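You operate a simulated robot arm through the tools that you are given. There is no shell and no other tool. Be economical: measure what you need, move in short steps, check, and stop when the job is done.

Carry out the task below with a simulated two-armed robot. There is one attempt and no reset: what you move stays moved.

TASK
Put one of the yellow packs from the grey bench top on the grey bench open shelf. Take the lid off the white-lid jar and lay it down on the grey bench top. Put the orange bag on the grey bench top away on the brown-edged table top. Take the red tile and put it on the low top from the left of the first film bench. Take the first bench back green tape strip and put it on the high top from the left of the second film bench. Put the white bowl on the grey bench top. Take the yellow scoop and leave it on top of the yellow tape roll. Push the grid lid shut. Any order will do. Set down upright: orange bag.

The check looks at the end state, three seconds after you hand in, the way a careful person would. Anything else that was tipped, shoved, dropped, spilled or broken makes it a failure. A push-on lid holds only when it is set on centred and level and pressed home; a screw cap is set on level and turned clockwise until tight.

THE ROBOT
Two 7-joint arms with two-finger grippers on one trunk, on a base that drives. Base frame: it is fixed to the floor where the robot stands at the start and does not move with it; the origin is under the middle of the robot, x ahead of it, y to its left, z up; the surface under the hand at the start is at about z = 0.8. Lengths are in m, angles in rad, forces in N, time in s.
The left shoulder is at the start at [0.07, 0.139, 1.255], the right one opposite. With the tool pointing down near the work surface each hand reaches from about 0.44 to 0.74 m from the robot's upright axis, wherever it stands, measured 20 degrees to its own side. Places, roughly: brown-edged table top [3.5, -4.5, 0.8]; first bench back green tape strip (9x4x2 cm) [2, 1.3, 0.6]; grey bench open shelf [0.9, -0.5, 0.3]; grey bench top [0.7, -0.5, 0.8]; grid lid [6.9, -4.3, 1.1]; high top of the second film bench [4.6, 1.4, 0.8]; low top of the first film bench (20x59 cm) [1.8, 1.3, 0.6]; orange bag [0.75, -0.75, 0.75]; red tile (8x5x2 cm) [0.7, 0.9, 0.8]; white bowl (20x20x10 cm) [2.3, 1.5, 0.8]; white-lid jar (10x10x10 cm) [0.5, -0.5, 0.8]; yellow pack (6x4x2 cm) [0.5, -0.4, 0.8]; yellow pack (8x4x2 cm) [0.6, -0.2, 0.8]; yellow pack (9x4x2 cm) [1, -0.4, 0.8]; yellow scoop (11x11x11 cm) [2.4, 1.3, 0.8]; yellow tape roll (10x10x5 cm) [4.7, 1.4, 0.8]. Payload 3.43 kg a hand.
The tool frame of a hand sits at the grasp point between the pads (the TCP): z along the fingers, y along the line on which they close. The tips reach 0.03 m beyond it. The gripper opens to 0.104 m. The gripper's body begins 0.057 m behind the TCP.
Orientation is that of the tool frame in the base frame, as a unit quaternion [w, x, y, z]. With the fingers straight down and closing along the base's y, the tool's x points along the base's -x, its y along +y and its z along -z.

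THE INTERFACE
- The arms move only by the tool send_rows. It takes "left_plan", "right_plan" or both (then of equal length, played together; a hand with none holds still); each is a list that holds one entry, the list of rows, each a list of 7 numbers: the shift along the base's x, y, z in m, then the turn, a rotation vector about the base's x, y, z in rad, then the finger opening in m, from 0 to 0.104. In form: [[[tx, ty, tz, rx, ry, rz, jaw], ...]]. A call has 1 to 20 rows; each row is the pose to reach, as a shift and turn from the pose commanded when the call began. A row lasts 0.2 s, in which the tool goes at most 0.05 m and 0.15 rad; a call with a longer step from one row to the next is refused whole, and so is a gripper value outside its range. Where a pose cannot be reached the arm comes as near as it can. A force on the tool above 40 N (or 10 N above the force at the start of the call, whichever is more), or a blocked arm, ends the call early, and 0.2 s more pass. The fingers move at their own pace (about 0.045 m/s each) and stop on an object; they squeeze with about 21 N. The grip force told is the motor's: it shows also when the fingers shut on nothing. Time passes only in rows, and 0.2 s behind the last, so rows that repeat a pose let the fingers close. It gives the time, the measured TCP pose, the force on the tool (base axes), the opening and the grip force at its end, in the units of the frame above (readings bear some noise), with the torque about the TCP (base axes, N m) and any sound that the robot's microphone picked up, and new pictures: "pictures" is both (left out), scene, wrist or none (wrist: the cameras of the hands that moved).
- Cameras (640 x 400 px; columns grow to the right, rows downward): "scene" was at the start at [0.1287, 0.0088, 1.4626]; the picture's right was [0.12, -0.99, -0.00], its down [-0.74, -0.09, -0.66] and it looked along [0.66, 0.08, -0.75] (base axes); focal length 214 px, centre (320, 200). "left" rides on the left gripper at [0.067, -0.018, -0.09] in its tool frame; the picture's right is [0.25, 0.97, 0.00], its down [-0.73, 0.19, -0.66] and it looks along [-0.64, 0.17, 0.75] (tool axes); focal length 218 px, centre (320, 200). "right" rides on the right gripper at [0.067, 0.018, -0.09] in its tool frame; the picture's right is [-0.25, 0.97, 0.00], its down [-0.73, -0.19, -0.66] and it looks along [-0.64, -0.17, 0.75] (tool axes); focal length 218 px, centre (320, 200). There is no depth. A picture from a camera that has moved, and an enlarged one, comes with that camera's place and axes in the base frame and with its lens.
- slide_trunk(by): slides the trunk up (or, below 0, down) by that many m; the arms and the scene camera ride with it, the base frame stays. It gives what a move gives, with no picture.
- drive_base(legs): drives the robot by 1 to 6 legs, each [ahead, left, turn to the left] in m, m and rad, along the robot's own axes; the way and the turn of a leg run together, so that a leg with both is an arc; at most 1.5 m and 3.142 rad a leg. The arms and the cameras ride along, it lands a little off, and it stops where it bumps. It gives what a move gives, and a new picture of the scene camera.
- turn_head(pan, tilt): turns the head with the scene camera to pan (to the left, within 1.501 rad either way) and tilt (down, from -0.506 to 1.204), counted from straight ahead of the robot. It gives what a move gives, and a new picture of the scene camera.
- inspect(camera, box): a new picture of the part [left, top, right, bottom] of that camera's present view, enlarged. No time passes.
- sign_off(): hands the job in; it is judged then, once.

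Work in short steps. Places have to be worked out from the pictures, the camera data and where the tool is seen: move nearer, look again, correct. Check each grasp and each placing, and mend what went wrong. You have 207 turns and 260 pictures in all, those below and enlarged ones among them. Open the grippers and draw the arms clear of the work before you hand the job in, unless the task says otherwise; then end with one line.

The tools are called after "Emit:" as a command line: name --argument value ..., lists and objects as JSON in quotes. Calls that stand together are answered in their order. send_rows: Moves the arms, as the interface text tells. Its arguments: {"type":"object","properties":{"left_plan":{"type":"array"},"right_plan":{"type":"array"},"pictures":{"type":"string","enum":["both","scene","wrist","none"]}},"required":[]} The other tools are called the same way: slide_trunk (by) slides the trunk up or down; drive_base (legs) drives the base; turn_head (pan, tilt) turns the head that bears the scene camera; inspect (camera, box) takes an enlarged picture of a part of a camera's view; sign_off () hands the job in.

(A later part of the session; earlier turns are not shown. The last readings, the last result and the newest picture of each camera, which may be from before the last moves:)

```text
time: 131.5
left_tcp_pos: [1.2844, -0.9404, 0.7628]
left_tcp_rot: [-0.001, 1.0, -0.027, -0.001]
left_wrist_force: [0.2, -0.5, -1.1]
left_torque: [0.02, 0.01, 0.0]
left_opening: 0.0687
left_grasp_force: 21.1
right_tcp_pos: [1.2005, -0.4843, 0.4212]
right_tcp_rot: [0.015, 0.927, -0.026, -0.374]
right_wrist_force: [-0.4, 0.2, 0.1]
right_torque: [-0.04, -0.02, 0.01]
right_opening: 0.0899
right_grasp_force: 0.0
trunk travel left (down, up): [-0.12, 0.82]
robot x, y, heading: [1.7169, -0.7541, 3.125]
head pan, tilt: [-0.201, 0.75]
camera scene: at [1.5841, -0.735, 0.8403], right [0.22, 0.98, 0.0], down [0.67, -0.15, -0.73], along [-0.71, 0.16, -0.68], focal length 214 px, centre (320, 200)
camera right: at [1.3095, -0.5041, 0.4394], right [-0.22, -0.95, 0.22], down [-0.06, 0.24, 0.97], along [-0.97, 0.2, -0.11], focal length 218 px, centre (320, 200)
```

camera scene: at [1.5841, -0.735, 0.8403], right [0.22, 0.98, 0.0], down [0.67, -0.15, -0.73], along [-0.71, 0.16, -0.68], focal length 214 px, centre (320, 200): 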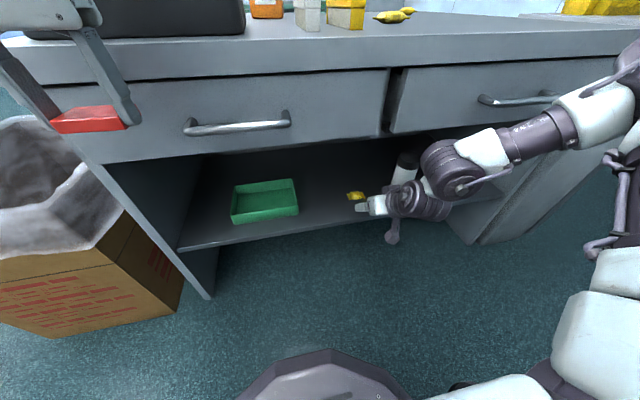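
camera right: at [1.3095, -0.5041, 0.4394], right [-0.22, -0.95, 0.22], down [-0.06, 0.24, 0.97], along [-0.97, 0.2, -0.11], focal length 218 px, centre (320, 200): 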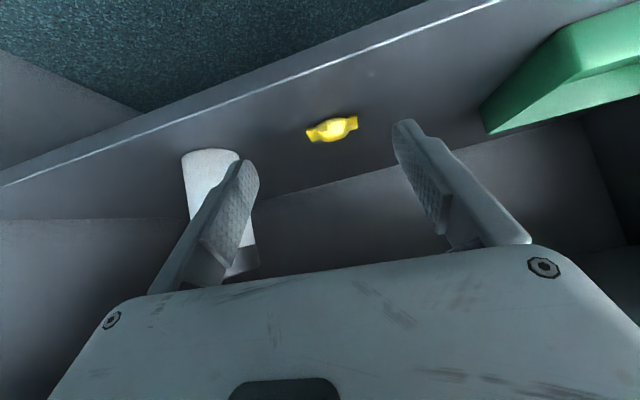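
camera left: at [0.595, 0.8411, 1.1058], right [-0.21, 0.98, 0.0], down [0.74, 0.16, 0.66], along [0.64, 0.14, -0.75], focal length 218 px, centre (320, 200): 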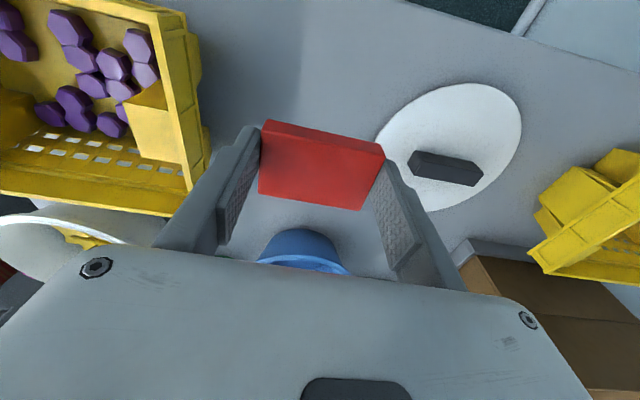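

The pack lies on the shelf. I withdraw the right hand, set it pointing down again, and back off.

Emit:
drive_base --legs '[[-0.1, 0, 0]]'

Emit:
send_rows --right_plan '[[[0.0, 0.02, 0.02, 0, -0.13, 0, 0.09], [0.0, 0.04, 0.04, 0, -0.26, 0, 0.09], [0.0, 0.06, 0.06, 0, -0.39, 0, 0.09], [0.0, 0.08, 0.08, 0, -0.52, 0, 0.09], [0.0, 0.08, 0.1, 0, -0.65, 0, 0.09], [0.0, 0.08, 0.1, 0, -0.76, 0, 0.09]]]' --pictures "none"

Emit:
slide_trunk --by 0.4

Emit:
turn_head --pan -1.4 --tilt 0.4

```text
time: 132.6
left_tcp_pos: [1.3854, -0.9415, 0.7626]
left_tcp_rot: [-0.001, 1.0, -0.027, -0.001]
left_wrist_force: [0.0, -0.1, -0.2]
left_torque: [0.02, -0.02, 0.02]
left_opening: 0.0687
left_grasp_force: 21.2
right_tcp_pos: [1.2988, -0.4853, 0.4224]
right_tcp_rot: [0.015, 0.928, -0.026, -0.373]
right_wrist_force: [0.5, 0.3, 0.1]
right_torque: [-0.01, 0.04, 0.0]
right_opening: 0.0896
right_grasp_force: 0.1
trunk travel left (down, up): [-0.12, 0.82]
robot x, y, heading: [1.8111, -0.7538, 3.127]
head pan, tilt: [-0.201, 0.75]
camera scene: at [1.6838, -0.7365, 0.8404], right [0.22, 0.98, 0.0], down [0.67, -0.15, -0.73], along [-0.71, 0.16, -0.68], focal length 214 px, centre (320, 200)
```

scene: 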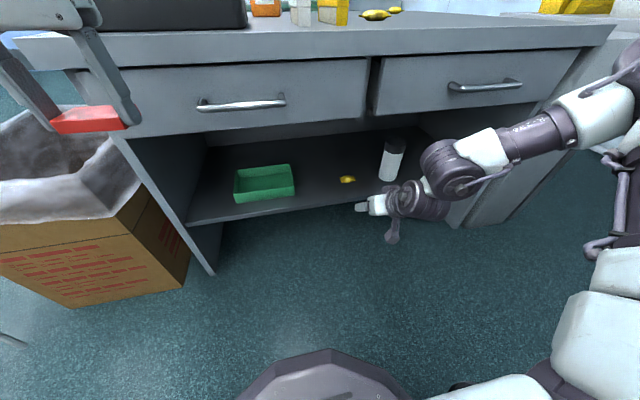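

```text
time: 134.0
left_tcp_pos: [1.382, -0.9415, 0.7627]
left_tcp_rot: [0.0, 1.0, -0.026, 0.0]
left_wrist_force: [-0.2, -0.4, -0.6]
left_torque: [-0.03, -0.02, 0.0]
left_opening: 0.0689
left_grasp_force: 20.7
right_tcp_pos: [1.3001, -0.405, 0.5209]
right_tcp_rot: [0.004, 1.0, -0.03, 0.0]
right_wrist_force: [0.1, 0.0, -0.1]
right_torque: [-0.01, 0.01, 0.01]
right_opening: 0.0897
right_grasp_force: 0.0
trunk travel left (down, up): [-0.12, 0.82]
robot x, y, heading: [1.8132, -0.7555, 3.123]
head pan, tilt: [-0.201, 0.75]
```

```text
time: 137.9
left_tcp_pos: [1.3841, -0.9417, 1.1628]
left_tcp_rot: [-0.001, 1.0, -0.026, 0.0]
left_wrist_force: [0.1, -0.4, -0.5]
left_torque: [0.0, 0.03, -0.02]
left_opening: 0.0685
left_grasp_force: 20.3
right_tcp_pos: [1.2985, -0.4053, 0.9208]
right_tcp_rot: [0.004, 1.0, -0.029, -0.002]
right_wrist_force: [-1.0, 0.1, 0.6]
right_torque: [-0.01, 0.0, -0.02]
right_opening: 0.09
right_grasp_force: 0.0
trunk travel left (down, up): [-0.52, 0.42]
robot x, y, heading: [1.8151, -0.7531, 3.123]
head pan, tilt: [-0.201, 0.75]
```

```text
time: 139.3
left_tcp_pos: [1.3839, -0.9417, 1.1629]
left_tcp_rot: [-0.001, 1.0, -0.025, -0.001]
left_wrist_force: [0.6, 0.4, -1.4]
left_torque: [0.0, -0.01, -0.03]
left_opening: 0.0688
left_grasp_force: 20.8
right_tcp_pos: [1.2992, -0.4052, 0.921]
right_tcp_rot: [0.005, 1.0, -0.03, -0.002]
right_wrist_force: [0.2, -0.2, -0.4]
right_torque: [-0.01, 0.03, -0.02]
right_opening: 0.0902
right_grasp_force: 0.0
trunk travel left (down, up): [-0.52, 0.42]
robot x, y, heading: [1.8147, -0.7554, 3.129]
head pan, tilt: [-1.4, 0.4]
camera scene: at [1.7499, -0.6628, 1.2713], right [0.99, 0.15, 0.0], down [0.06, -0.38, -0.92], along [-0.14, 0.91, -0.39], focal length 214 px, centre (320, 200)
```

scene: 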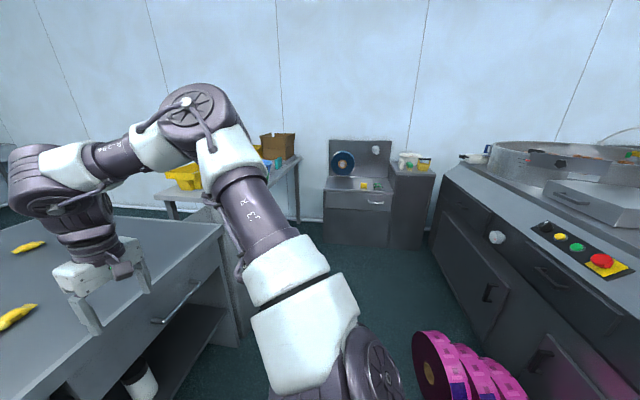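

The first film bench (low top with reels, high top with bowl and yellow scoop) is straight ahead in +y. I turn right and drive toward it.

Emit:
drive_base --legs '[[0, 0, -1.558], [1.3, 0.12, 0]]'

Emit:
turn_head --pan 0 --tilt 0.7

```text
time: 149.5
left_tcp_pos: [1.5054, 0.9547, 1.1623]
left_tcp_rot: [0.002, -0.693, 0.721, -0.001]
left_wrist_force: [-0.3, -0.6, -0.2]
left_torque: [-0.03, 0.02, 0.02]
left_opening: 0.0687
left_grasp_force: 21.5
right_tcp_pos: [2.0393, 1.0478, 0.9199]
right_tcp_rot: [-0.001, -0.691, 0.723, 0.003]
right_wrist_force: [-0.7, -0.1, 0.5]
right_torque: [0.02, 0.03, -0.01]
right_opening: 0.0898
right_grasp_force: 0.1
trunk travel left (down, up): [-0.52, 0.42]
robot x, y, heading: [1.6965, 0.5267, 1.569]
head pan, tilt: [-1.4, 0.4]
camera scene: at [1.7892, 0.5931, 1.2714], right [0.17, -0.99, 0.0], down [-0.38, -0.07, -0.92], along [0.91, 0.15, -0.39], focal length 214 px, centre (320, 200)
```

scene: 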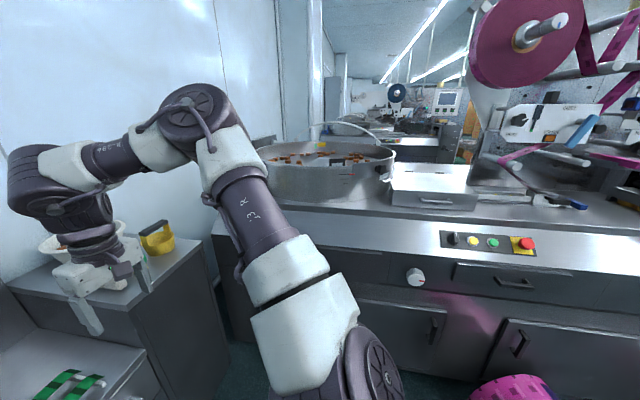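

```text
time: 151.1
left_tcp_pos: [1.5059, 0.9557, 1.1631]
left_tcp_rot: [0.001, -0.693, 0.721, -0.001]
left_wrist_force: [0.1, -0.2, -0.1]
left_torque: [-0.01, 0.02, 0.02]
left_opening: 0.0689
left_grasp_force: 20.8
right_tcp_pos: [2.0412, 1.0471, 0.921]
right_tcp_rot: [-0.001, -0.691, 0.723, 0.004]
right_wrist_force: [0.4, -0.3, 0.3]
right_torque: [-0.01, -0.01, 0.0]
right_opening: 0.0902
right_grasp_force: 0.1
trunk travel left (down, up): [-0.52, 0.42]
robot x, y, heading: [1.6979, 0.5282, 1.569]
head pan, tilt: [0.0, 0.7]
camera scene: at [1.6982, 0.6625, 1.2445], right [1.0, 0.0, 0.0], down [0.0, -0.64, -0.76], along [0.0, 0.76, -0.64], focal length 214 px, centre (320, 200)
```

scene: 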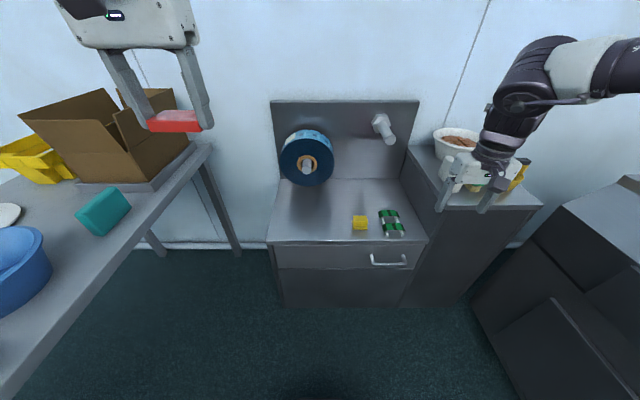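

Good view of the low top. I zoom on the green strips.

Emit:
inspect --camera "scene" --box '[340, 190, 440, 255]'

Emit:
inspect --camera "right" --box '[0, 0, 640, 400]'

```text
6.15 times, centred on (390, 222) of scene
camera zoom: at [1.6982, 0.6625, 1.2445], right [1.0, 0.0, 0.0], down [0.0, -0.64, -0.76], along [0.0, 0.76, -0.64], focal length 1320 px, centre (-111, 62)
```

zoom: 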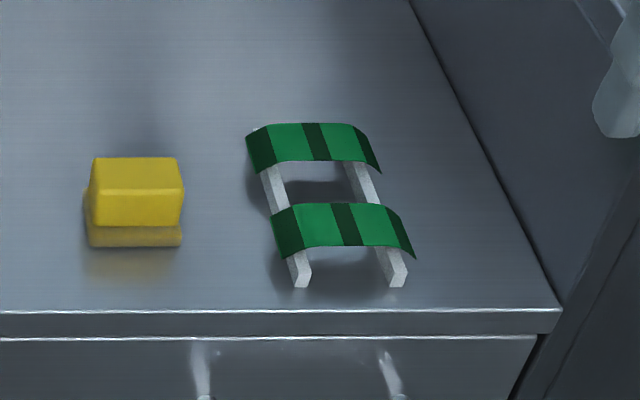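

```text
1.00 times, centred on (320, 200) of right (not enlarged: the box is as wide or as high as the picture)
camera zoom: at [2.0191, 0.981, 1.0094], right [-0.95, 0.3, 0.01], down [0.23, 0.72, 0.66], along [0.19, 0.63, -0.75], focal length 218 px, centre (320, 200)
```

zoom: 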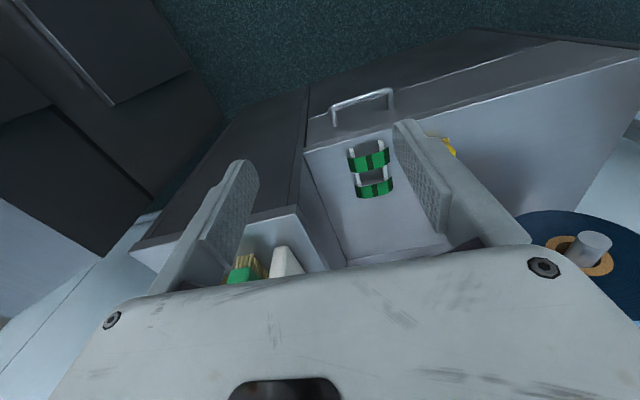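

Two strips lie over two rails; the back one is my target. First the tile: raise the right hand, drive ahead 0.14, bring the left hand over the front-left of the low top.

Emit:
send_rows --right_plan '[[[0, 0, 0.045, 0, 0, 0, 0.09], [0, 0, 0.09, 0, 0, 0, 0.09], [0, 0, 0.13, 0, 0, 0, 0.09]]]' --pictures "none"

Emit:
drive_base --legs '[[0.14, 0, 0]]'

Emit:
send_rows --left_plan '[[[0.03, 0.03, -0.03, 0, 0, 0, 0], [0.06, 0.06, -0.05, 0, 0, 0, 0], [0.09, 0.09, -0.07, 0, 0, 0, 0], [0.11, 0.12, -0.1, 0, 0, 0, 0], [0.115, 0.14, -0.14, 0, 0, 0, 0], [0.115, 0.16, -0.18, 0, 0, 0, 0], [0.115, 0.165, -0.22, 0, 0, 0, 0], [0.115, 0.165, -0.26, 0, 0, 0, 0], [0.115, 0.165, -0.3, 0, 0, 0, 0], [0.115, 0.165, -0.34, 0, 0, 0, 0], [0.115, 0.165, -0.38, 0, 0, 0, 0], [0.115, 0.165, -0.42, 0, 0, 0, 0]]]' --pictures "both"

```text
time: 151.9
left_tcp_pos: [1.5047, 0.9539, 1.1634]
left_tcp_rot: [0.002, -0.693, 0.72, 0.0]
left_wrist_force: [-0.5, -0.7, 0.8]
left_torque: [0.03, 0.03, -0.03]
left_opening: 0.0688
left_grasp_force: 21.2
right_tcp_pos: [2.0439, 1.0213, 1.026]
right_tcp_rot: [0.0, -0.691, 0.723, 0.007]
right_wrist_force: [0.4, -0.8, 1.1]
right_torque: [0.03, 0.0, 0.02]
right_opening: 0.0898
right_grasp_force: 0.1
right hand out of reach, approached as far as the arm can: row 2, 3
trunk travel left (down, up): [-0.52, 0.42]
robot x, y, heading: [1.6967, 0.5304, 1.566]
head pan, tilt: [0.0, 0.7]
```

```text
time: 153.2
left_tcp_pos: [1.5055, 1.0951, 1.1635]
left_tcp_rot: [0.003, -0.694, 0.72, 0.0]
left_wrist_force: [-0.2, -0.1, -0.8]
left_torque: [0.01, 0.03, 0.02]
left_opening: 0.0688
left_grasp_force: 20.9
right_tcp_pos: [2.0449, 1.1632, 1.025]
right_tcp_rot: [0.001, -0.691, 0.722, 0.008]
right_wrist_force: [0.0, -0.7, -0.5]
right_torque: [0.0, -0.01, 0.01]
right_opening: 0.0898
right_grasp_force: 0.0
trunk travel left (down, up): [-0.52, 0.42]
robot x, y, heading: [1.697, 0.6685, 1.569]
head pan, tilt: [0.0, 0.7]
camera scene: at [1.6985, 0.8017, 1.2446], right [1.0, 0.0, 0.0], down [0.0, -0.64, -0.77], along [0.0, 0.77, -0.64], focal length 214 px, centre (320, 200)
```

scene: 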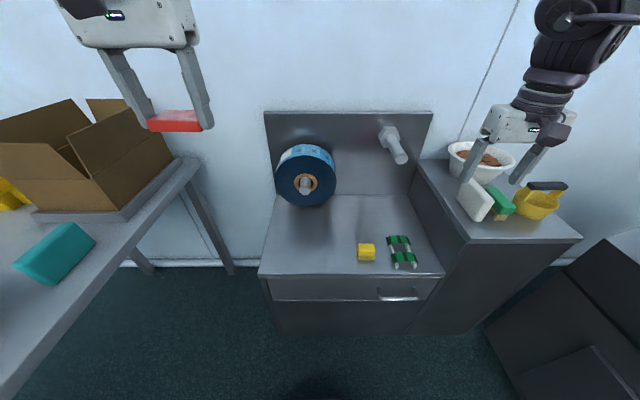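

```text
refused: row 1 steps farther than a row can; nothing moved
```

Redo with smaller steps.

Emit:
send_rows --left_plan '[[[0.025, 0.025, -0.03, 0, 0, 0, 0], [0.05, 0.05, -0.06, 0, 0, 0, 0], [0.075, 0.075, -0.09, 0, 0, 0, 0], [0.1, 0.1, -0.12, 0, 0, 0, 0], [0.11, 0.12, -0.16, 0, 0, 0, 0], [0.115, 0.14, -0.2, 0, 0, 0, 0], [0.115, 0.16, -0.24, 0, 0, 0, 0], [0.115, 0.165, -0.28, 0, 0, 0, 0], [0.115, 0.165, -0.32, 0, 0, 0, 0], [0.115, 0.165, -0.36, 0, 0, 0, 0], [0.115, 0.165, -0.4, 0, 0, 0, 0], [0.115, 0.165, -0.44, 0, 0, 0, 0], [0.115, 0.165, -0.48, 0, 0, 0, 0]]]' --pictures "both"

```text
time: 156.0
left_tcp_pos: [1.6196, 1.2606, 0.6809]
left_tcp_rot: [0.001, -0.693, 0.721, 0.0]
left_wrist_force: [-0.3, 0.4, -0.6]
left_torque: [-0.01, 0.0, 0.0]
left_opening: 0.0691
left_grasp_force: 21.3
right_tcp_pos: [2.0438, 1.1637, 1.0246]
right_tcp_rot: [0.0, -0.692, 0.722, 0.006]
right_wrist_force: [-0.7, 0.1, 0.3]
right_torque: [0.0, 0.0, -0.02]
right_opening: 0.0898
right_grasp_force: 0.1
trunk travel left (down, up): [-0.52, 0.42]
robot x, y, heading: [1.6995, 0.6679, 1.569]
head pan, tilt: [0.0, 0.7]
camera scene: at [1.6983, 0.8034, 1.2444], right [1.0, 0.0, 0.0], down [0.0, -0.65, -0.76], along [0.0, 0.76, -0.65], focal length 214 px, centre (320, 200)
camera left: at [1.6337, 1.1926, 0.7716], right [-0.98, -0.22, 0.0], down [-0.16, 0.74, 0.66], along [-0.14, 0.64, -0.75], focal length 218 px, centre (320, 200)
```

scene: 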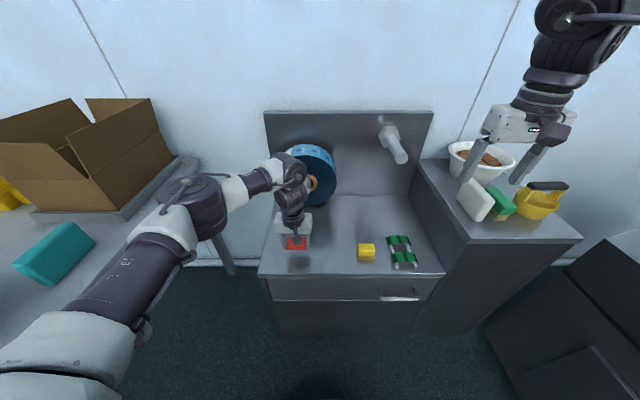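
left: 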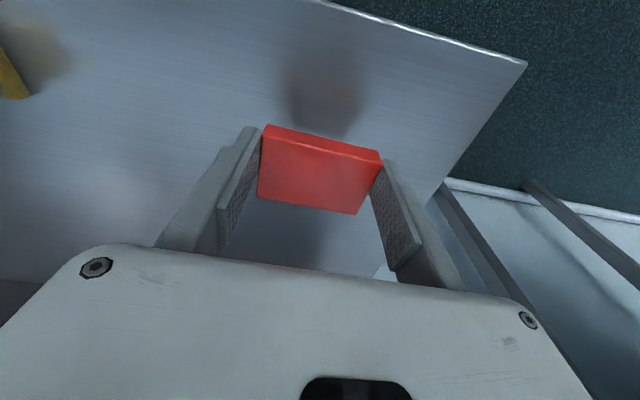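

The tile hangs over the front-left part. Lower to near contact.

Emit:
send_rows --left_plan '[[[0.01, 0, -0.02, 0, 0, 0, 0], [0.01, 0, -0.035, 0, 0, 0, 0], [0.01, 0, -0.041, 0, 0, 0, 0], [0.01, 0, -0.044, 0, 0, 0, 0], [0.01, 0, -0.046, 0, 0, 0, 0]]]' --pictures "wrist"

```text
time: 157.2
left_tcp_pos: [1.6305, 1.2601, 0.6371]
left_tcp_rot: [0.0, -0.693, 0.721, 0.0]
left_wrist_force: [-0.3, 0.4, -0.3]
left_torque: [0.01, 0.02, 0.0]
left_opening: 0.0689
left_grasp_force: 21.0
right_tcp_pos: [2.0445, 1.1632, 1.0243]
right_tcp_rot: [0.0, -0.691, 0.723, 0.007]
right_wrist_force: [0.8, -1.3, -0.1]
right_torque: [0.0, -0.02, -0.02]
right_opening: 0.0898
right_grasp_force: 0.1
trunk travel left (down, up): [-0.52, 0.42]
robot x, y, heading: [1.7008, 0.6679, 1.566]
head pan, tilt: [0.0, 0.7]
camera left: at [1.6444, 1.1918, 0.7272], right [-0.98, -0.22, 0.0], down [-0.16, 0.74, 0.66], along [-0.14, 0.64, -0.75], focal length 218 px, centre (320, 200)
```

left: 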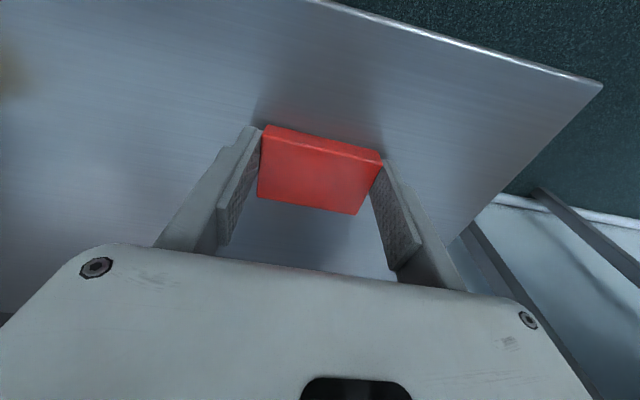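

No contact yet; go on in 2.5 mm steps.

Emit:
send_rows --left_plan '[[[0, 0, -0.0025, 0, 0, 0, 0], [0, 0, -0.005, 0, 0, 0, 0]]]' --pictures "none"

Emit:
send_rows --left_plan '[[[0, 0, -0.0025, 0, 0, 0, 0], [0, 0, -0.005, 0, 0, 0, 0]]]' --pictures "wrist"

```text
time: 157.8
left_tcp_pos: [1.6305, 1.261, 0.6343]
left_tcp_rot: [0.002, -0.694, 0.72, 0.001]
left_wrist_force: [-0.8, 0.4, 8.2]
left_torque: [0.02, 0.19, -0.02]
left_opening: 0.0688
left_grasp_force: 21.3
right_tcp_pos: [2.0451, 1.1609, 1.025]
right_tcp_rot: [0.0, -0.691, 0.723, 0.008]
right_wrist_force: [0.0, -0.4, 0.5]
right_torque: [0.02, -0.02, 0.06]
right_opening: 0.09
right_grasp_force: 0.1
trunk travel left (down, up): [-0.52, 0.42]
robot x, y, heading: [1.6933, 0.6688, 1.569]
head pan, tilt: [0.0, 0.7]
```

```text
time: 158.6
left_tcp_pos: [1.6299, 1.2615, 0.6328]
left_tcp_rot: [0.004, -0.694, 0.72, 0.003]
left_wrist_force: [-0.9, -7.4, 21.3]
left_torque: [-0.49, 0.49, 0.09]
left_opening: 0.0688
left_grasp_force: 21.5
right_tcp_pos: [2.0439, 1.1603, 1.0242]
right_tcp_rot: [-0.001, -0.692, 0.722, 0.009]
right_wrist_force: [-0.2, 0.0, -0.2]
right_torque: [0.01, 0.01, 0.01]
right_opening: 0.0898
right_grasp_force: 0.1
trunk travel left (down, up): [-0.52, 0.42]
robot x, y, heading: [1.6957, 0.67, 1.569]
head pan, tilt: [0.0, 0.7]
stopped in row 2 (left hand): the force on the tool passed its limit at 41 N (the readings are from after the stop); the commanded pose is now the measured one
camera left: at [1.6444, 1.192, 0.7229], right [-0.98, -0.21, -0.01], down [-0.16, 0.73, 0.66], along [-0.14, 0.65, -0.75], focal length 218 px, centre (320, 200)
```

left: 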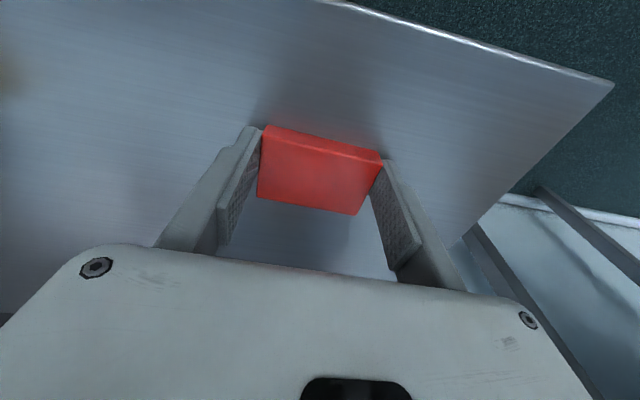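

Contact; release and rise.

Emit:
send_rows --left_plan '[[[0, 0, 0.002, 0, 0, 0, 0.085], [0, 0, 0.002, 0, 0, 0, 0.095], [0, 0, 0.002, 0, 0, 0, 0.095], [0, 0, 0.03, 0, 0, 0, 0.095], [0, 0, 0.07, 0, 0, 0, 0.095], [0, -0.02, 0.11, 0, 0, 0, 0.095], [0, -0.04, 0.15, 0, 0, 0, 0.095], [0, -0.06, 0.19, 0, 0, 0, 0.095]]]' --pictures "wrist"

```text
time: 160.4
left_tcp_pos: [1.6284, 1.201, 0.8207]
left_tcp_rot: [0.003, -0.693, 0.721, 0.002]
left_wrist_force: [-0.2, -0.3, -0.6]
left_torque: [-0.02, 0.02, 0.0]
left_opening: 0.095
left_grasp_force: 0.0
right_tcp_pos: [2.0435, 1.161, 1.024]
right_tcp_rot: [0.001, -0.691, 0.723, 0.007]
right_wrist_force: [0.3, 0.2, 0.1]
right_torque: [0.0, -0.01, 0.0]
right_opening: 0.09
right_grasp_force: 0.2
trunk travel left (down, up): [-0.52, 0.42]
robot x, y, heading: [1.6957, 0.6664, 1.565]
head pan, tilt: [0.0, 0.7]
camera left: at [1.6432, 1.132, 0.9102], right [-0.98, -0.22, 0.0], down [-0.16, 0.73, 0.66], along [-0.14, 0.65, -0.75], focal length 218 px, centre (320, 200)
```

left: 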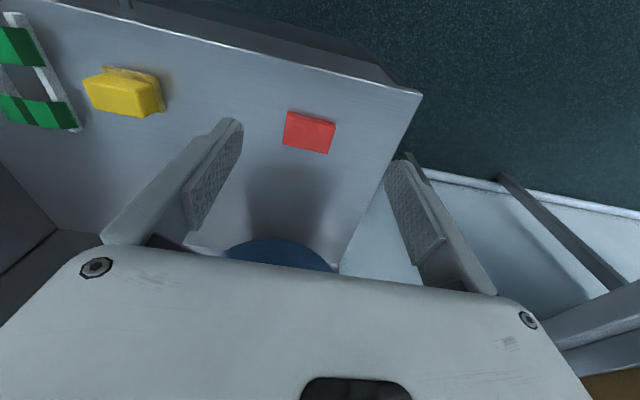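

Tile placed. Now I shift the robot 0.2 m to the right so the left hand can take the back strip and the right hand the scoop.

Emit:
drive_base --legs '[[0, -0.2, 0]]'

Emit:
turn_head --pan -0.4 --tilt 0.75

```text
time: 162.0
left_tcp_pos: [1.8304, 1.2017, 0.82]
left_tcp_rot: [0.003, -0.694, 0.72, 0.002]
left_wrist_force: [0.5, -0.3, 0.2]
left_torque: [0.01, 0.03, -0.04]
left_opening: 0.095
left_grasp_force: 0.0
right_tcp_pos: [2.2455, 1.1621, 1.0239]
right_tcp_rot: [0.0, -0.691, 0.723, 0.007]
right_wrist_force: [0.1, 0.3, -0.5]
right_torque: [-0.01, 0.0, 0.0]
right_opening: 0.09
right_grasp_force: 0.2
trunk travel left (down, up): [-0.52, 0.42]
robot x, y, heading: [1.9031, 0.6669, 1.569]
head pan, tilt: [0.0, 0.7]
camera scene: at [1.9001, 0.8018, 1.2445], right [1.0, 0.0, 0.0], down [0.0, -0.64, -0.76], along [0.0, 0.76, -0.64], focal length 214 px, centre (320, 200)
```

scene: 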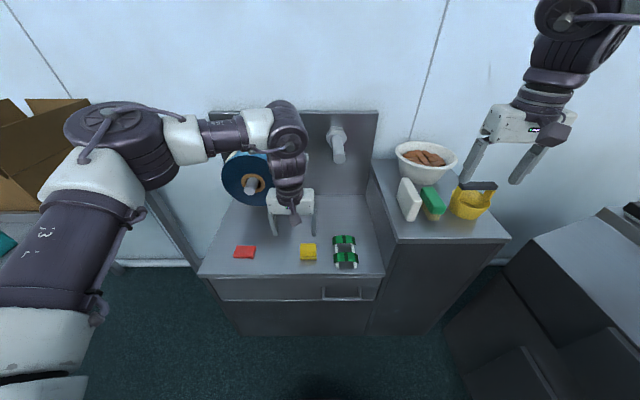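

```text
time: 162.9
left_tcp_pos: [1.83, 1.2027, 0.8193]
left_tcp_rot: [0.003, -0.693, 0.721, 0.001]
left_wrist_force: [-0.5, -1.1, -0.2]
left_torque: [0.0, 0.0, 0.0]
left_opening: 0.095
left_grasp_force: 0.0
right_tcp_pos: [2.245, 1.1623, 1.0254]
right_tcp_rot: [0.0, -0.691, 0.723, 0.007]
right_wrist_force: [-1.0, -0.2, -0.5]
right_torque: [0.0, -0.03, -0.02]
right_opening: 0.0902
right_grasp_force: 0.2
trunk travel left (down, up): [-0.52, 0.42]
robot x, y, heading: [1.8959, 0.6655, 1.566]
head pan, tilt: [-0.4, 0.75]
camera scene: at [1.9317, 0.7932, 1.2403], right [0.92, -0.39, 0.0], down [-0.27, -0.63, -0.73], along [0.29, 0.67, -0.68], focal length 214 px, centre (320, 200)
```

scene: 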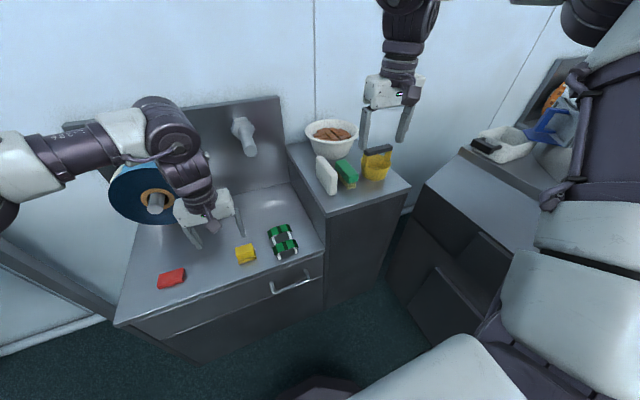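

Zoom on scoop group and strips.

Emit:
inspect --camera "scene" --box '[300, 110, 410, 210]'

Emit:
inspect --camera "left" --box '[0, 0, 320, 250]'

Emit:
inspect --camera "right" --box '[0, 0, 640, 400]'

```text
4.00 times, centred on (355, 160) of scene
camera zoom: at [1.9317, 0.7932, 1.2403], right [0.92, -0.39, 0.0], down [-0.27, -0.63, -0.73], along [0.29, 0.67, -0.68], focal length 858 px, centre (180, 360)
```

zoom: 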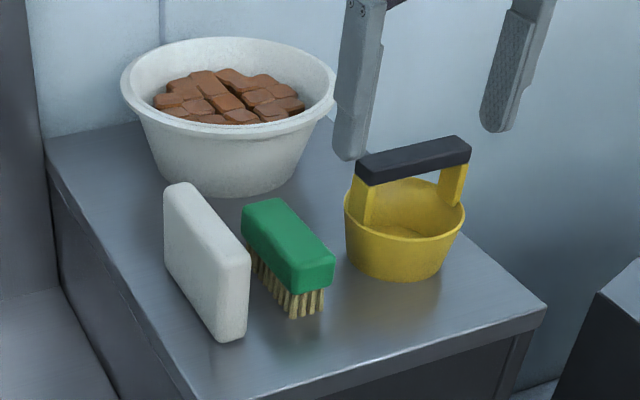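

```text
1.60 times, centred on (160, 125) of left
camera zoom: at [1.8444, 1.133, 0.9095], right [-0.98, -0.22, 0.0], down [-0.16, 0.73, 0.66], along [-0.14, 0.65, -0.75], focal length 349 px, centre (576, 320)
```

zoom: 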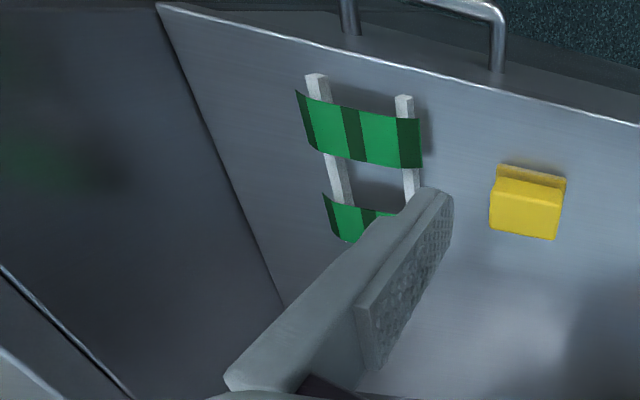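

```text
1.00 times, centred on (320, 200) of right (not enlarged: the box is as wide or as high as the picture)
camera zoom: at [2.2247, 1.0955, 1.1128], right [-0.96, 0.3, 0.01], down [0.23, 0.71, 0.66], along [0.19, 0.64, -0.75], focal length 218 px, centre (320, 200)
```

zoom: 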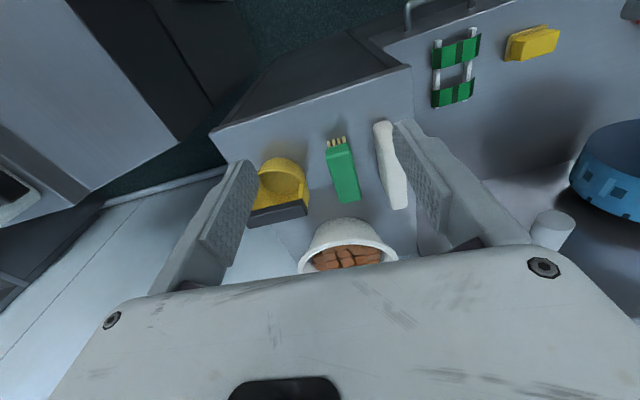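

The strip centre is about (1.985,1.31), rails 5.5 cm apart below it. I turn the left hand by -1.53 about z so it closes along y, camera on the left, and move above the strip.

Emit:
send_rows --left_plan '[[[0, 0.01, 0.01, 0, 0, -0.14, 0.08], [0, 0.02, 0.02, 0, 0, -0.28, 0.07], [0, 0.03, 0.02, 0, 0, -0.42, 0.07], [0.01, 0.04, 0.02, 0, 0, -0.56, 0.07], [0.03, 0.05, 0.02, 0, 0, -0.7, 0.07], [0.05, 0.06, 0.02, 0, 0, -0.84, 0.07], [0.07, 0.07, 0.02, 0, 0, -0.98, 0.07], [0.09, 0.08, 0.02, 0, 0, -1.12, 0.07], [0.11, 0.09, 0.02, 0, 0, -1.26, 0.07], [0.13, 0.1, 0.01, 0, 0, -1.4, 0.07], [0.155, 0.105, 0.0, 0, 0, -1.531, 0.07], [0.155, 0.105, -0.03, 0, 0, -1.531, 0.07], [0.155, 0.105, -0.06, 0, 0, -1.531, 0.07]]]' --pictures "wrist"

```text
time: 165.7
left_tcp_pos: [1.97, 1.2843, 0.7608]
left_tcp_rot: [0.005, 0.0, 1.0, -0.001]
left_wrist_force: [-0.2, 0.7, -0.5]
left_torque: [-0.02, 0.02, 0.01]
left_opening: 0.0699
left_grasp_force: 0.1
left hand out of reach, approached as far as the arm can: row 10, 11, 12, 13
right_tcp_pos: [2.2458, 1.1632, 1.0242]
right_tcp_rot: [-0.001, -0.691, 0.723, 0.007]
right_wrist_force: [0.2, 0.5, -0.5]
right_torque: [-0.02, -0.01, 0.0]
right_opening: 0.0901
right_grasp_force: 0.1
trunk travel left (down, up): [-0.52, 0.42]
robot x, y, heading: [1.9006, 0.6636, 1.574]
head pan, tilt: [-0.4, 0.75]
camera left: at [1.9008, 1.266, 0.8508], right [-0.25, 0.97, 0.0], down [0.72, 0.19, 0.66], along [0.64, 0.17, -0.75], focal length 218 px, centre (320, 200)
```

left: 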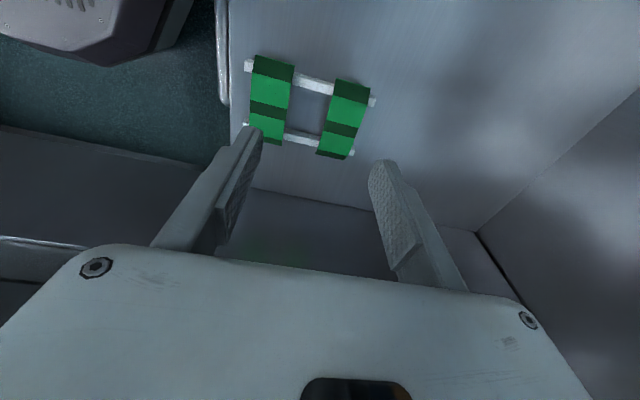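

Back strip measured at (1.980,1.314). I need more reach: drive ahead 0.07, then recentre.

Emit:
drive_base --legs '[[0.07, 0, 0]]'

Emit:
send_rows --left_plan '[[[0.0, -0.02, 0, 0, 0, 0.02, 0.07], [0.01, -0.04, -0.02, 0, 0, 0.04, 0.07], [0.01, -0.041, -0.05, 0, 0, 0.04, 0.07], [0.01, -0.041, -0.08, 0, 0, 0.04, 0.07]]]' --pictures "wrist"

```text
time: 166.7
left_tcp_pos: [1.9694, 1.355, 0.7614]
left_tcp_rot: [0.004, -0.001, 1.0, -0.001]
left_wrist_force: [0.0, 0.5, 0.4]
left_torque: [-0.02, 0.02, 0.03]
left_opening: 0.0703
left_grasp_force: 0.0
right_tcp_pos: [2.2461, 1.2321, 1.0225]
right_tcp_rot: [0.0, -0.691, 0.723, 0.007]
right_wrist_force: [-0.1, 0.5, 0.4]
right_torque: [-0.01, -0.01, -0.01]
right_opening: 0.0901
right_grasp_force: 0.0
trunk travel left (down, up): [-0.52, 0.42]
robot x, y, heading: [1.9018, 0.736, 1.568]
head pan, tilt: [-0.4, 0.75]
camera scene: at [1.9323, 0.8637, 1.2402], right [0.92, -0.39, 0.0], down [-0.27, -0.63, -0.73], along [0.29, 0.67, -0.68], focal length 214 px, centre (320, 200)
```

scene: 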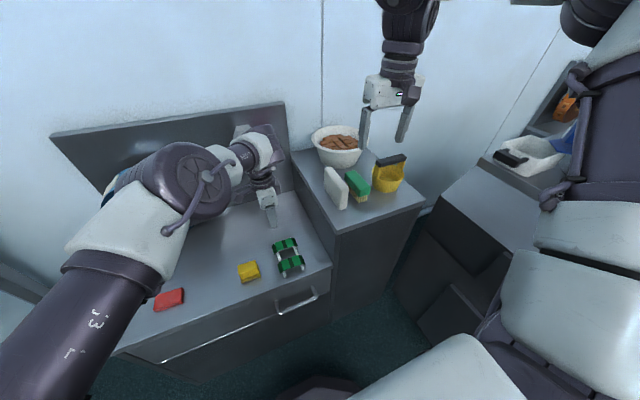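

```text
time: 167.7
left_tcp_pos: [1.9795, 1.3127, 0.681]
left_tcp_rot: [0.004, -0.021, 1.0, -0.001]
left_wrist_force: [-0.2, 0.5, 0.8]
left_torque: [0.02, 0.0, 0.01]
left_opening: 0.0698
left_grasp_force: 0.1
right_tcp_pos: [2.2452, 1.2326, 1.0238]
right_tcp_rot: [-0.001, -0.691, 0.723, 0.006]
right_wrist_force: [0.6, -0.2, 0.0]
right_torque: [0.02, -0.01, 0.0]
right_opening: 0.0902
right_grasp_force: 0.2
trunk travel left (down, up): [-0.52, 0.42]
robot x, y, heading: [1.8965, 0.7404, 1.564]
head pan, tilt: [-0.4, 0.75]
camera left: at [1.9118, 1.2918, 0.7701], right [-0.29, 0.96, 0.0], down [0.71, 0.22, 0.66], along [0.63, 0.19, -0.75], focal length 218 px, centre (320, 200)
```

left: 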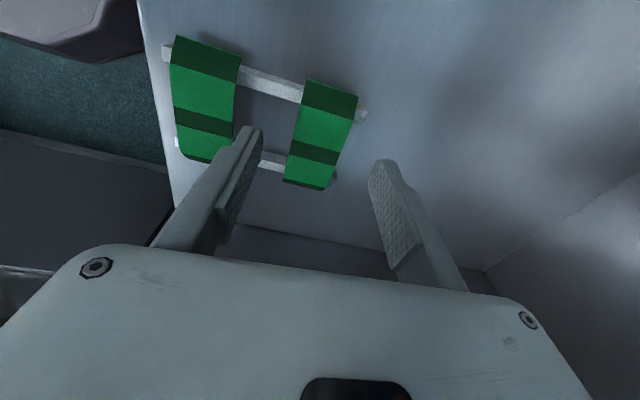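

Centred within millimetres; rails at x≈1.958 and 2.016, so shift +0.006. Descend between rails and close.

Emit:
send_rows --left_plan '[[[0.006, 0.0, -0.01, 0, 0, 0, 0.06], [0.006, 0.0, -0.03, 0, 0, 0, 0.06], [0.006, 0.0, -0.042, 0, 0, 0, 0.06], [0.006, 0.0, -0.046, 0, 0, 0, 0.06], [0.006, 0.0, -0.046, 0, 0, 0, 0.03], [0.006, 0.0, -0.046, 0, 0, 0, 0.0], [0.006, 0.0, -0.046, 0, 0, 0, 0.0], [0.006, 0.0, -0.046, 0, 0, 0, 0.0]]]' --pictures "wrist"

```text
time: 169.5
left_tcp_pos: [1.9859, 1.313, 0.6353]
left_tcp_rot: [0.004, -0.021, 1.0, -0.001]
left_wrist_force: [0.2, -0.8, 1.2]
left_torque: [-0.01, -0.02, 0.0]
left_opening: 0.0348
left_grasp_force: 21.0
right_tcp_pos: [2.245, 1.2321, 1.0236]
right_tcp_rot: [0.0, -0.691, 0.723, 0.006]
right_wrist_force: [0.0, -0.1, 0.0]
right_torque: [0.03, -0.02, -0.01]
right_opening: 0.09
right_grasp_force: 0.1
trunk travel left (down, up): [-0.52, 0.42]
robot x, y, heading: [1.899, 0.7341, 1.565]
head pan, tilt: [-0.4, 0.75]
camera left: at [1.9177, 1.2913, 0.7253], right [-0.29, 0.96, 0.0], down [0.71, 0.22, 0.66], along [0.64, 0.19, -0.75], focal length 218 px, centre (320, 200)
```

left: 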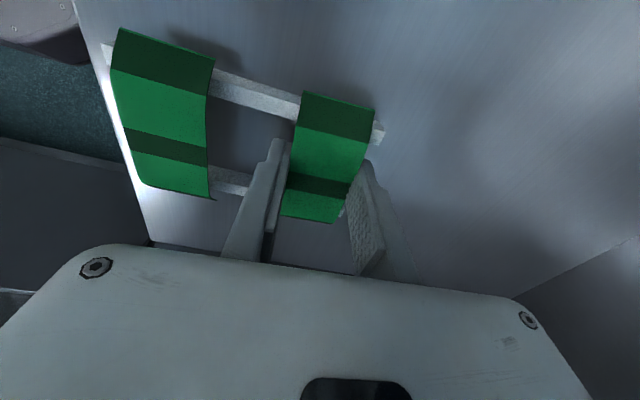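

Gripped at 3.5 cm. Lift slowly and look.

Emit:
send_rows --left_plan '[[[0, 0, 0.01, 0, 0, 0, 0], [0, 0, 0.025, 0, 0, 0, 0], [0, 0, 0.05, 0, 0, 0, 0], [0, 0, 0.09, 0, 0, 0, 0], [-0.0, 0, 0.13, 0, 0, 0, 0]]]' --pictures "wrist"

```text
time: 170.7
left_tcp_pos: [1.9851, 1.3108, 0.7661]
left_tcp_rot: [0.004, -0.021, 1.0, -0.001]
left_wrist_force: [-0.6, 0.1, 0.5]
left_torque: [-0.01, -0.01, -0.02]
left_opening: 0.0348
left_grasp_force: 21.3
right_tcp_pos: [2.2467, 1.2311, 1.0248]
right_tcp_rot: [0.0, -0.691, 0.723, 0.007]
right_wrist_force: [0.2, -0.2, -0.3]
right_torque: [0.03, 0.02, 0.02]
right_opening: 0.09
right_grasp_force: 0.0
trunk travel left (down, up): [-0.52, 0.42]
robot x, y, heading: [1.8958, 0.7358, 1.57]
head pan, tilt: [-0.4, 0.75]
camera left: at [1.9186, 1.2903, 0.8558], right [-0.29, 0.96, 0.0], down [0.71, 0.22, 0.66], along [0.64, 0.19, -0.75], focal length 218 px, centre (320, 200)
```

left: 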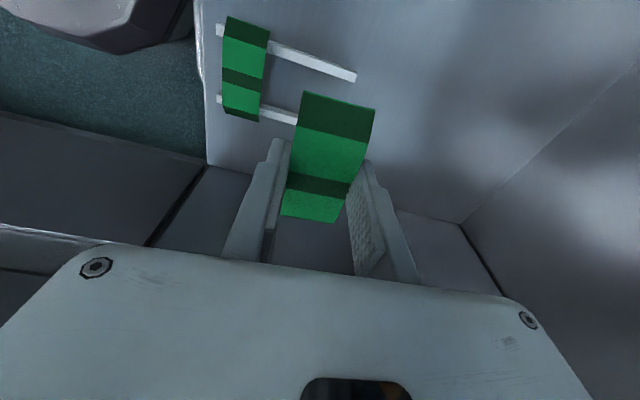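

Strip lifted cleanly. I draw the left hand back and up, and turn the right hand by -1.53 so it can close across the scoop's handle (which runs along x at about (2.36,1.30,0.88)).

Emit:
send_rows --left_plan '[[[-0.02, 0, 0.03, 0, 0, 0, 0], [-0.04, -0.02, 0.06, 0, 0, 0, 0], [-0.06, -0.04, 0.09, 0, 0, 0, 0], [-0.08, -0.06, 0.12, 0, 0, 0, 0], [-0.1, -0.08, 0.15, 0, 0, 0, 0], [-0.12, -0.1, 0.18, 0, 0, 0, 0], [-0.14, -0.12, 0.2, 0, 0, 0, 0], [-0.16, -0.14, 0.2, 0, 0, 0, 0], [-0.16, -0.14, 0.2, 0, 0, 0, 0], [-0.16, -0.14, 0.2, 0, 0, 0, 0], [-0.16, -0.14, 0.2, 0, 0, 0, 0]]]' --right_plan '[[[0, 0, 0, 0, 0, -0.14, 0.09], [0, 0, 0, 0, 0, -0.28, 0.09], [0, 0, 0, 0, 0, -0.42, 0.09], [0, 0, 0, 0, 0, -0.56, 0.09], [0, 0, 0, 0, 0, -0.7, 0.09], [0, 0, 0, 0, 0, -0.84, 0.09], [0, 0, 0, 0, 0, -0.98, 0.09], [0, 0, 0, 0, 0, -1.12, 0.09], [0, 0, 0, 0, 0, -1.26, 0.09], [0, 0, 0, 0, 0, -1.4, 0.09], [0, 0, 0, 0, 0, -1.527, 0.09]]]' --pictures "both"

```text
time: 173.1
left_tcp_pos: [1.826, 1.1739, 0.9654]
left_tcp_rot: [0.005, -0.021, 1.0, -0.003]
left_wrist_force: [0.4, -0.6, -0.4]
left_torque: [-0.02, 0.05, 0.0]
left_opening: 0.035
left_grasp_force: 20.5
right_tcp_pos: [2.428, 1.2255, 1.0125]
right_tcp_rot: [0.003, -0.011, 1.0, 0.001]
right_wrist_force: [0.1, -0.5, -0.1]
right_torque: [0.0, 0.04, 0.02]
right_opening: 0.09
right_grasp_force: 0.1
right hand out of reach, approached as far as the arm can: row 6, 7, 8, 9, 10, 11
trunk travel left (down, up): [-0.52, 0.42]
robot x, y, heading: [1.896, 0.735, 1.567]
head pan, tilt: [-0.4, 0.75]
camera scene: at [1.9335, 0.865, 1.24], right [0.92, -0.39, 0.0], down [-0.27, -0.63, -0.73], along [0.29, 0.67, -0.68], focal length 214 px, centre (320, 200)
camera right: at [2.3587, 1.243, 1.1003], right [0.23, 0.97, 0.0], down [0.73, -0.17, 0.66], along [0.64, -0.15, -0.75], focal length 218 px, centre (320, 200)
camera left: at [1.7587, 1.1537, 1.0554], right [-0.29, 0.96, -0.01], down [0.72, 0.22, 0.66], along [0.63, 0.19, -0.75], focal length 218 px, centre (320, 200)
```

scene: 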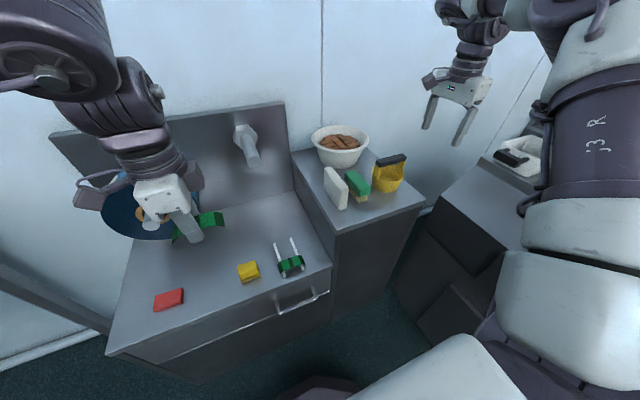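
right: 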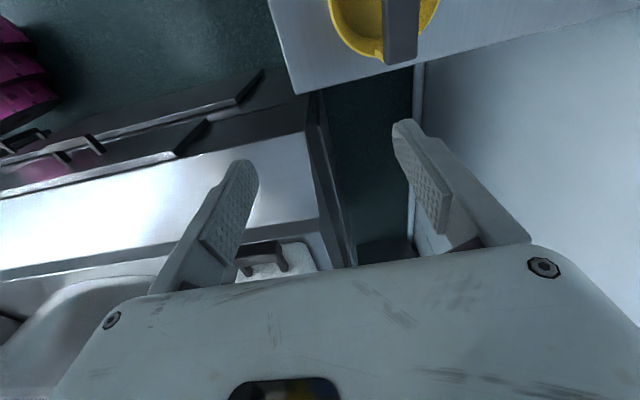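
left: 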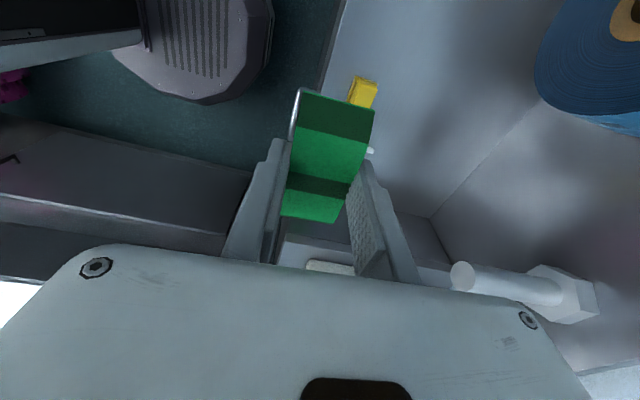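

The right hand drifted to x=2.43 (limit). The handle is centred at about (2.36,1.30). I try to move above it.

Emit:
send_rows --right_plan '[[[-0.025, 0.02, 0, 0, 0, 0, 0.08], [-0.05, 0.04, 0, 0, 0, 0, 0.07], [-0.068, 0.06, -0.01, 0, 0, 0, 0.07], [-0.068, 0.075, -0.02, 0, 0, 0, 0.07], [-0.068, 0.075, -0.02, 0, 0, 0, 0.07]]]' --pictures "wrist"

```text
time: 174.3
left_tcp_pos: [1.8252, 1.1737, 0.9656]
left_tcp_rot: [0.005, -0.021, 1.0, -0.001]
left_wrist_force: [0.1, 0.3, 0.4]
left_torque: [-0.02, 0.01, -0.01]
left_opening: 0.0351
left_grasp_force: 21.2
right_tcp_pos: [2.426, 1.2662, 0.9682]
right_tcp_rot: [0.004, -0.001, 1.0, 0.007]
right_wrist_force: [0.0, -0.1, 0.3]
right_torque: [0.01, -0.01, 0.01]
right_opening: 0.0701
right_grasp_force: 0.0
right hand out of reach, approached as far as the arm can: row 1, 2, 3, 4, 5
trunk travel left (down, up): [-0.52, 0.42]
robot x, y, heading: [1.9009, 0.7341, 1.572]
head pan, tilt: [-0.4, 0.75]
camera right: at [2.3571, 1.2821, 1.0563], right [0.25, 0.97, 0.02], down [0.72, -0.2, 0.66], along [0.64, -0.15, -0.75], focal length 218 px, centre (320, 200)
```

right: 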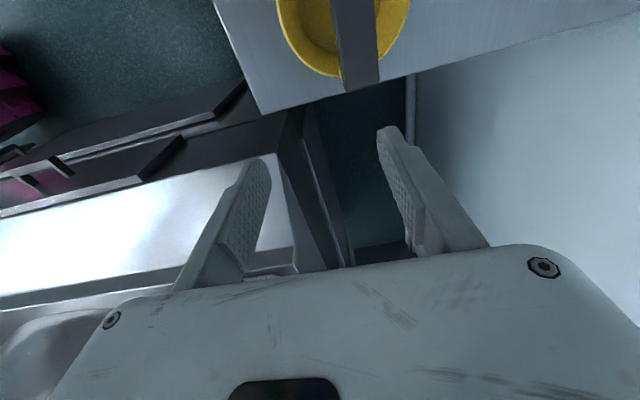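

The wrist roll limit binds; shifting the base left 0.066 and ahead 0.035 places the hand over the handle in this same arm posture.

Emit:
drive_base --legs '[[0.035, 0.066, 0]]'

Emit:
inspect --camera "right" --box '[0, 0, 640, 400]'

```text
time: 175.3
left_tcp_pos: [1.7602, 1.208, 0.9659]
left_tcp_rot: [0.005, -0.02, 1.0, -0.001]
left_wrist_force: [0.0, -0.7, -0.6]
left_torque: [0.01, 0.0, -0.01]
left_opening: 0.0349
left_grasp_force: 21.0
right_tcp_pos: [2.3599, 1.3018, 0.9676]
right_tcp_rot: [0.004, -0.001, 1.0, 0.007]
right_wrist_force: [0.2, 0.2, -0.3]
right_torque: [-0.01, -0.02, -0.02]
right_opening: 0.0702
right_grasp_force: 0.1
trunk travel left (down, up): [-0.52, 0.42]
robot x, y, heading: [1.8328, 0.7789, 1.568]
head pan, tilt: [-0.4, 0.75]
camera scene: at [1.8665, 0.8977, 1.2402], right [0.92, -0.39, 0.0], down [-0.27, -0.63, -0.73], along [0.29, 0.67, -0.68], focal length 214 px, centre (320, 200)
```

scene: 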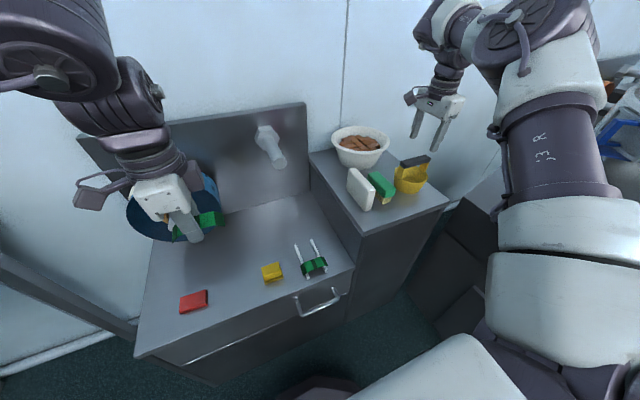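

```text
1.00 times, centred on (320, 200) of right (not enlarged: the box is as wide or as high as the picture)
camera zoom: at [2.2917, 1.3173, 1.0559], right [0.25, 0.97, 0.01], down [0.72, -0.2, 0.66], along [0.64, -0.15, -0.75], focal length 218 px, centre (320, 200)
```

zoom: 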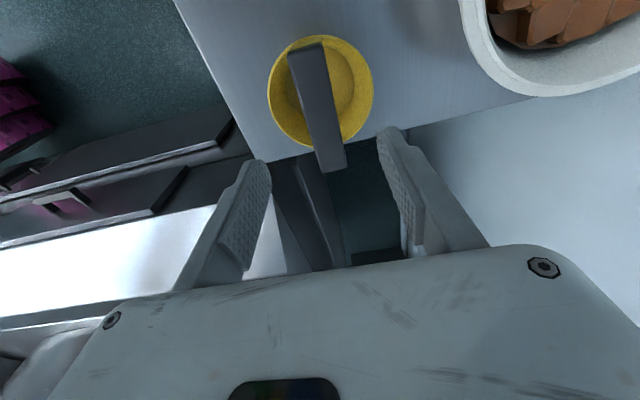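

Handle centre at (2.345,1.307), top ≈0.90, running along x. I go down to z≈0.90 and close.

Emit:
send_rows --right_plan '[[[-0.005, 0.005, -0.02, 0, 0, 0, 0.07], [-0.005, 0.005, -0.045, 0, 0, 0, 0.07], [-0.005, 0.005, -0.065, 0, 0, 0, 0.07], [-0.005, 0.005, -0.068, 0, 0, 0, 0.07]]]' --pictures "wrist"

```text
time: 176.3
left_tcp_pos: [1.7599, 1.2075, 0.9662]
left_tcp_rot: [0.005, -0.02, 1.0, -0.001]
left_wrist_force: [0.4, 0.3, 0.6]
left_torque: [0.04, 0.03, 0.0]
left_opening: 0.035
left_grasp_force: 21.0
right_tcp_pos: [2.3689, 1.3166, 0.9028]
right_tcp_rot: [0.003, -0.002, 1.0, 0.006]
right_wrist_force: [-0.3, -0.2, 0.5]
right_torque: [-0.01, -0.03, -0.03]
right_opening: 0.07
right_grasp_force: 0.0
right hand out of reach, approached as far as the arm can: row 1, 2, 3, 4
trunk travel left (down, up): [-0.52, 0.42]
robot x, y, heading: [1.8306, 0.7737, 1.568]
head pan, tilt: [-0.4, 0.75]
camera right: at [2.2997, 1.3335, 0.9907], right [0.25, 0.97, 0.01], down [0.73, -0.2, 0.66], along [0.64, -0.16, -0.75], focal length 218 px, centre (320, 200)
```

right: 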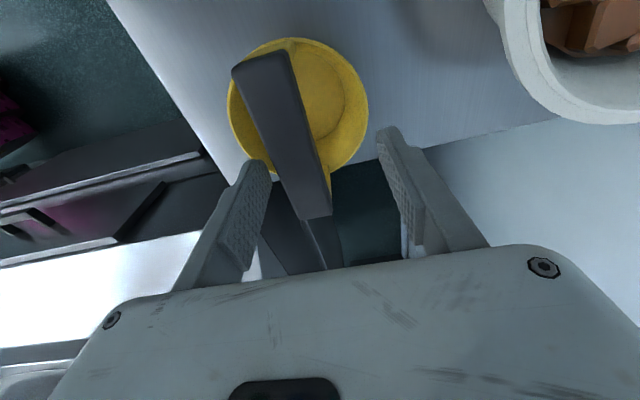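

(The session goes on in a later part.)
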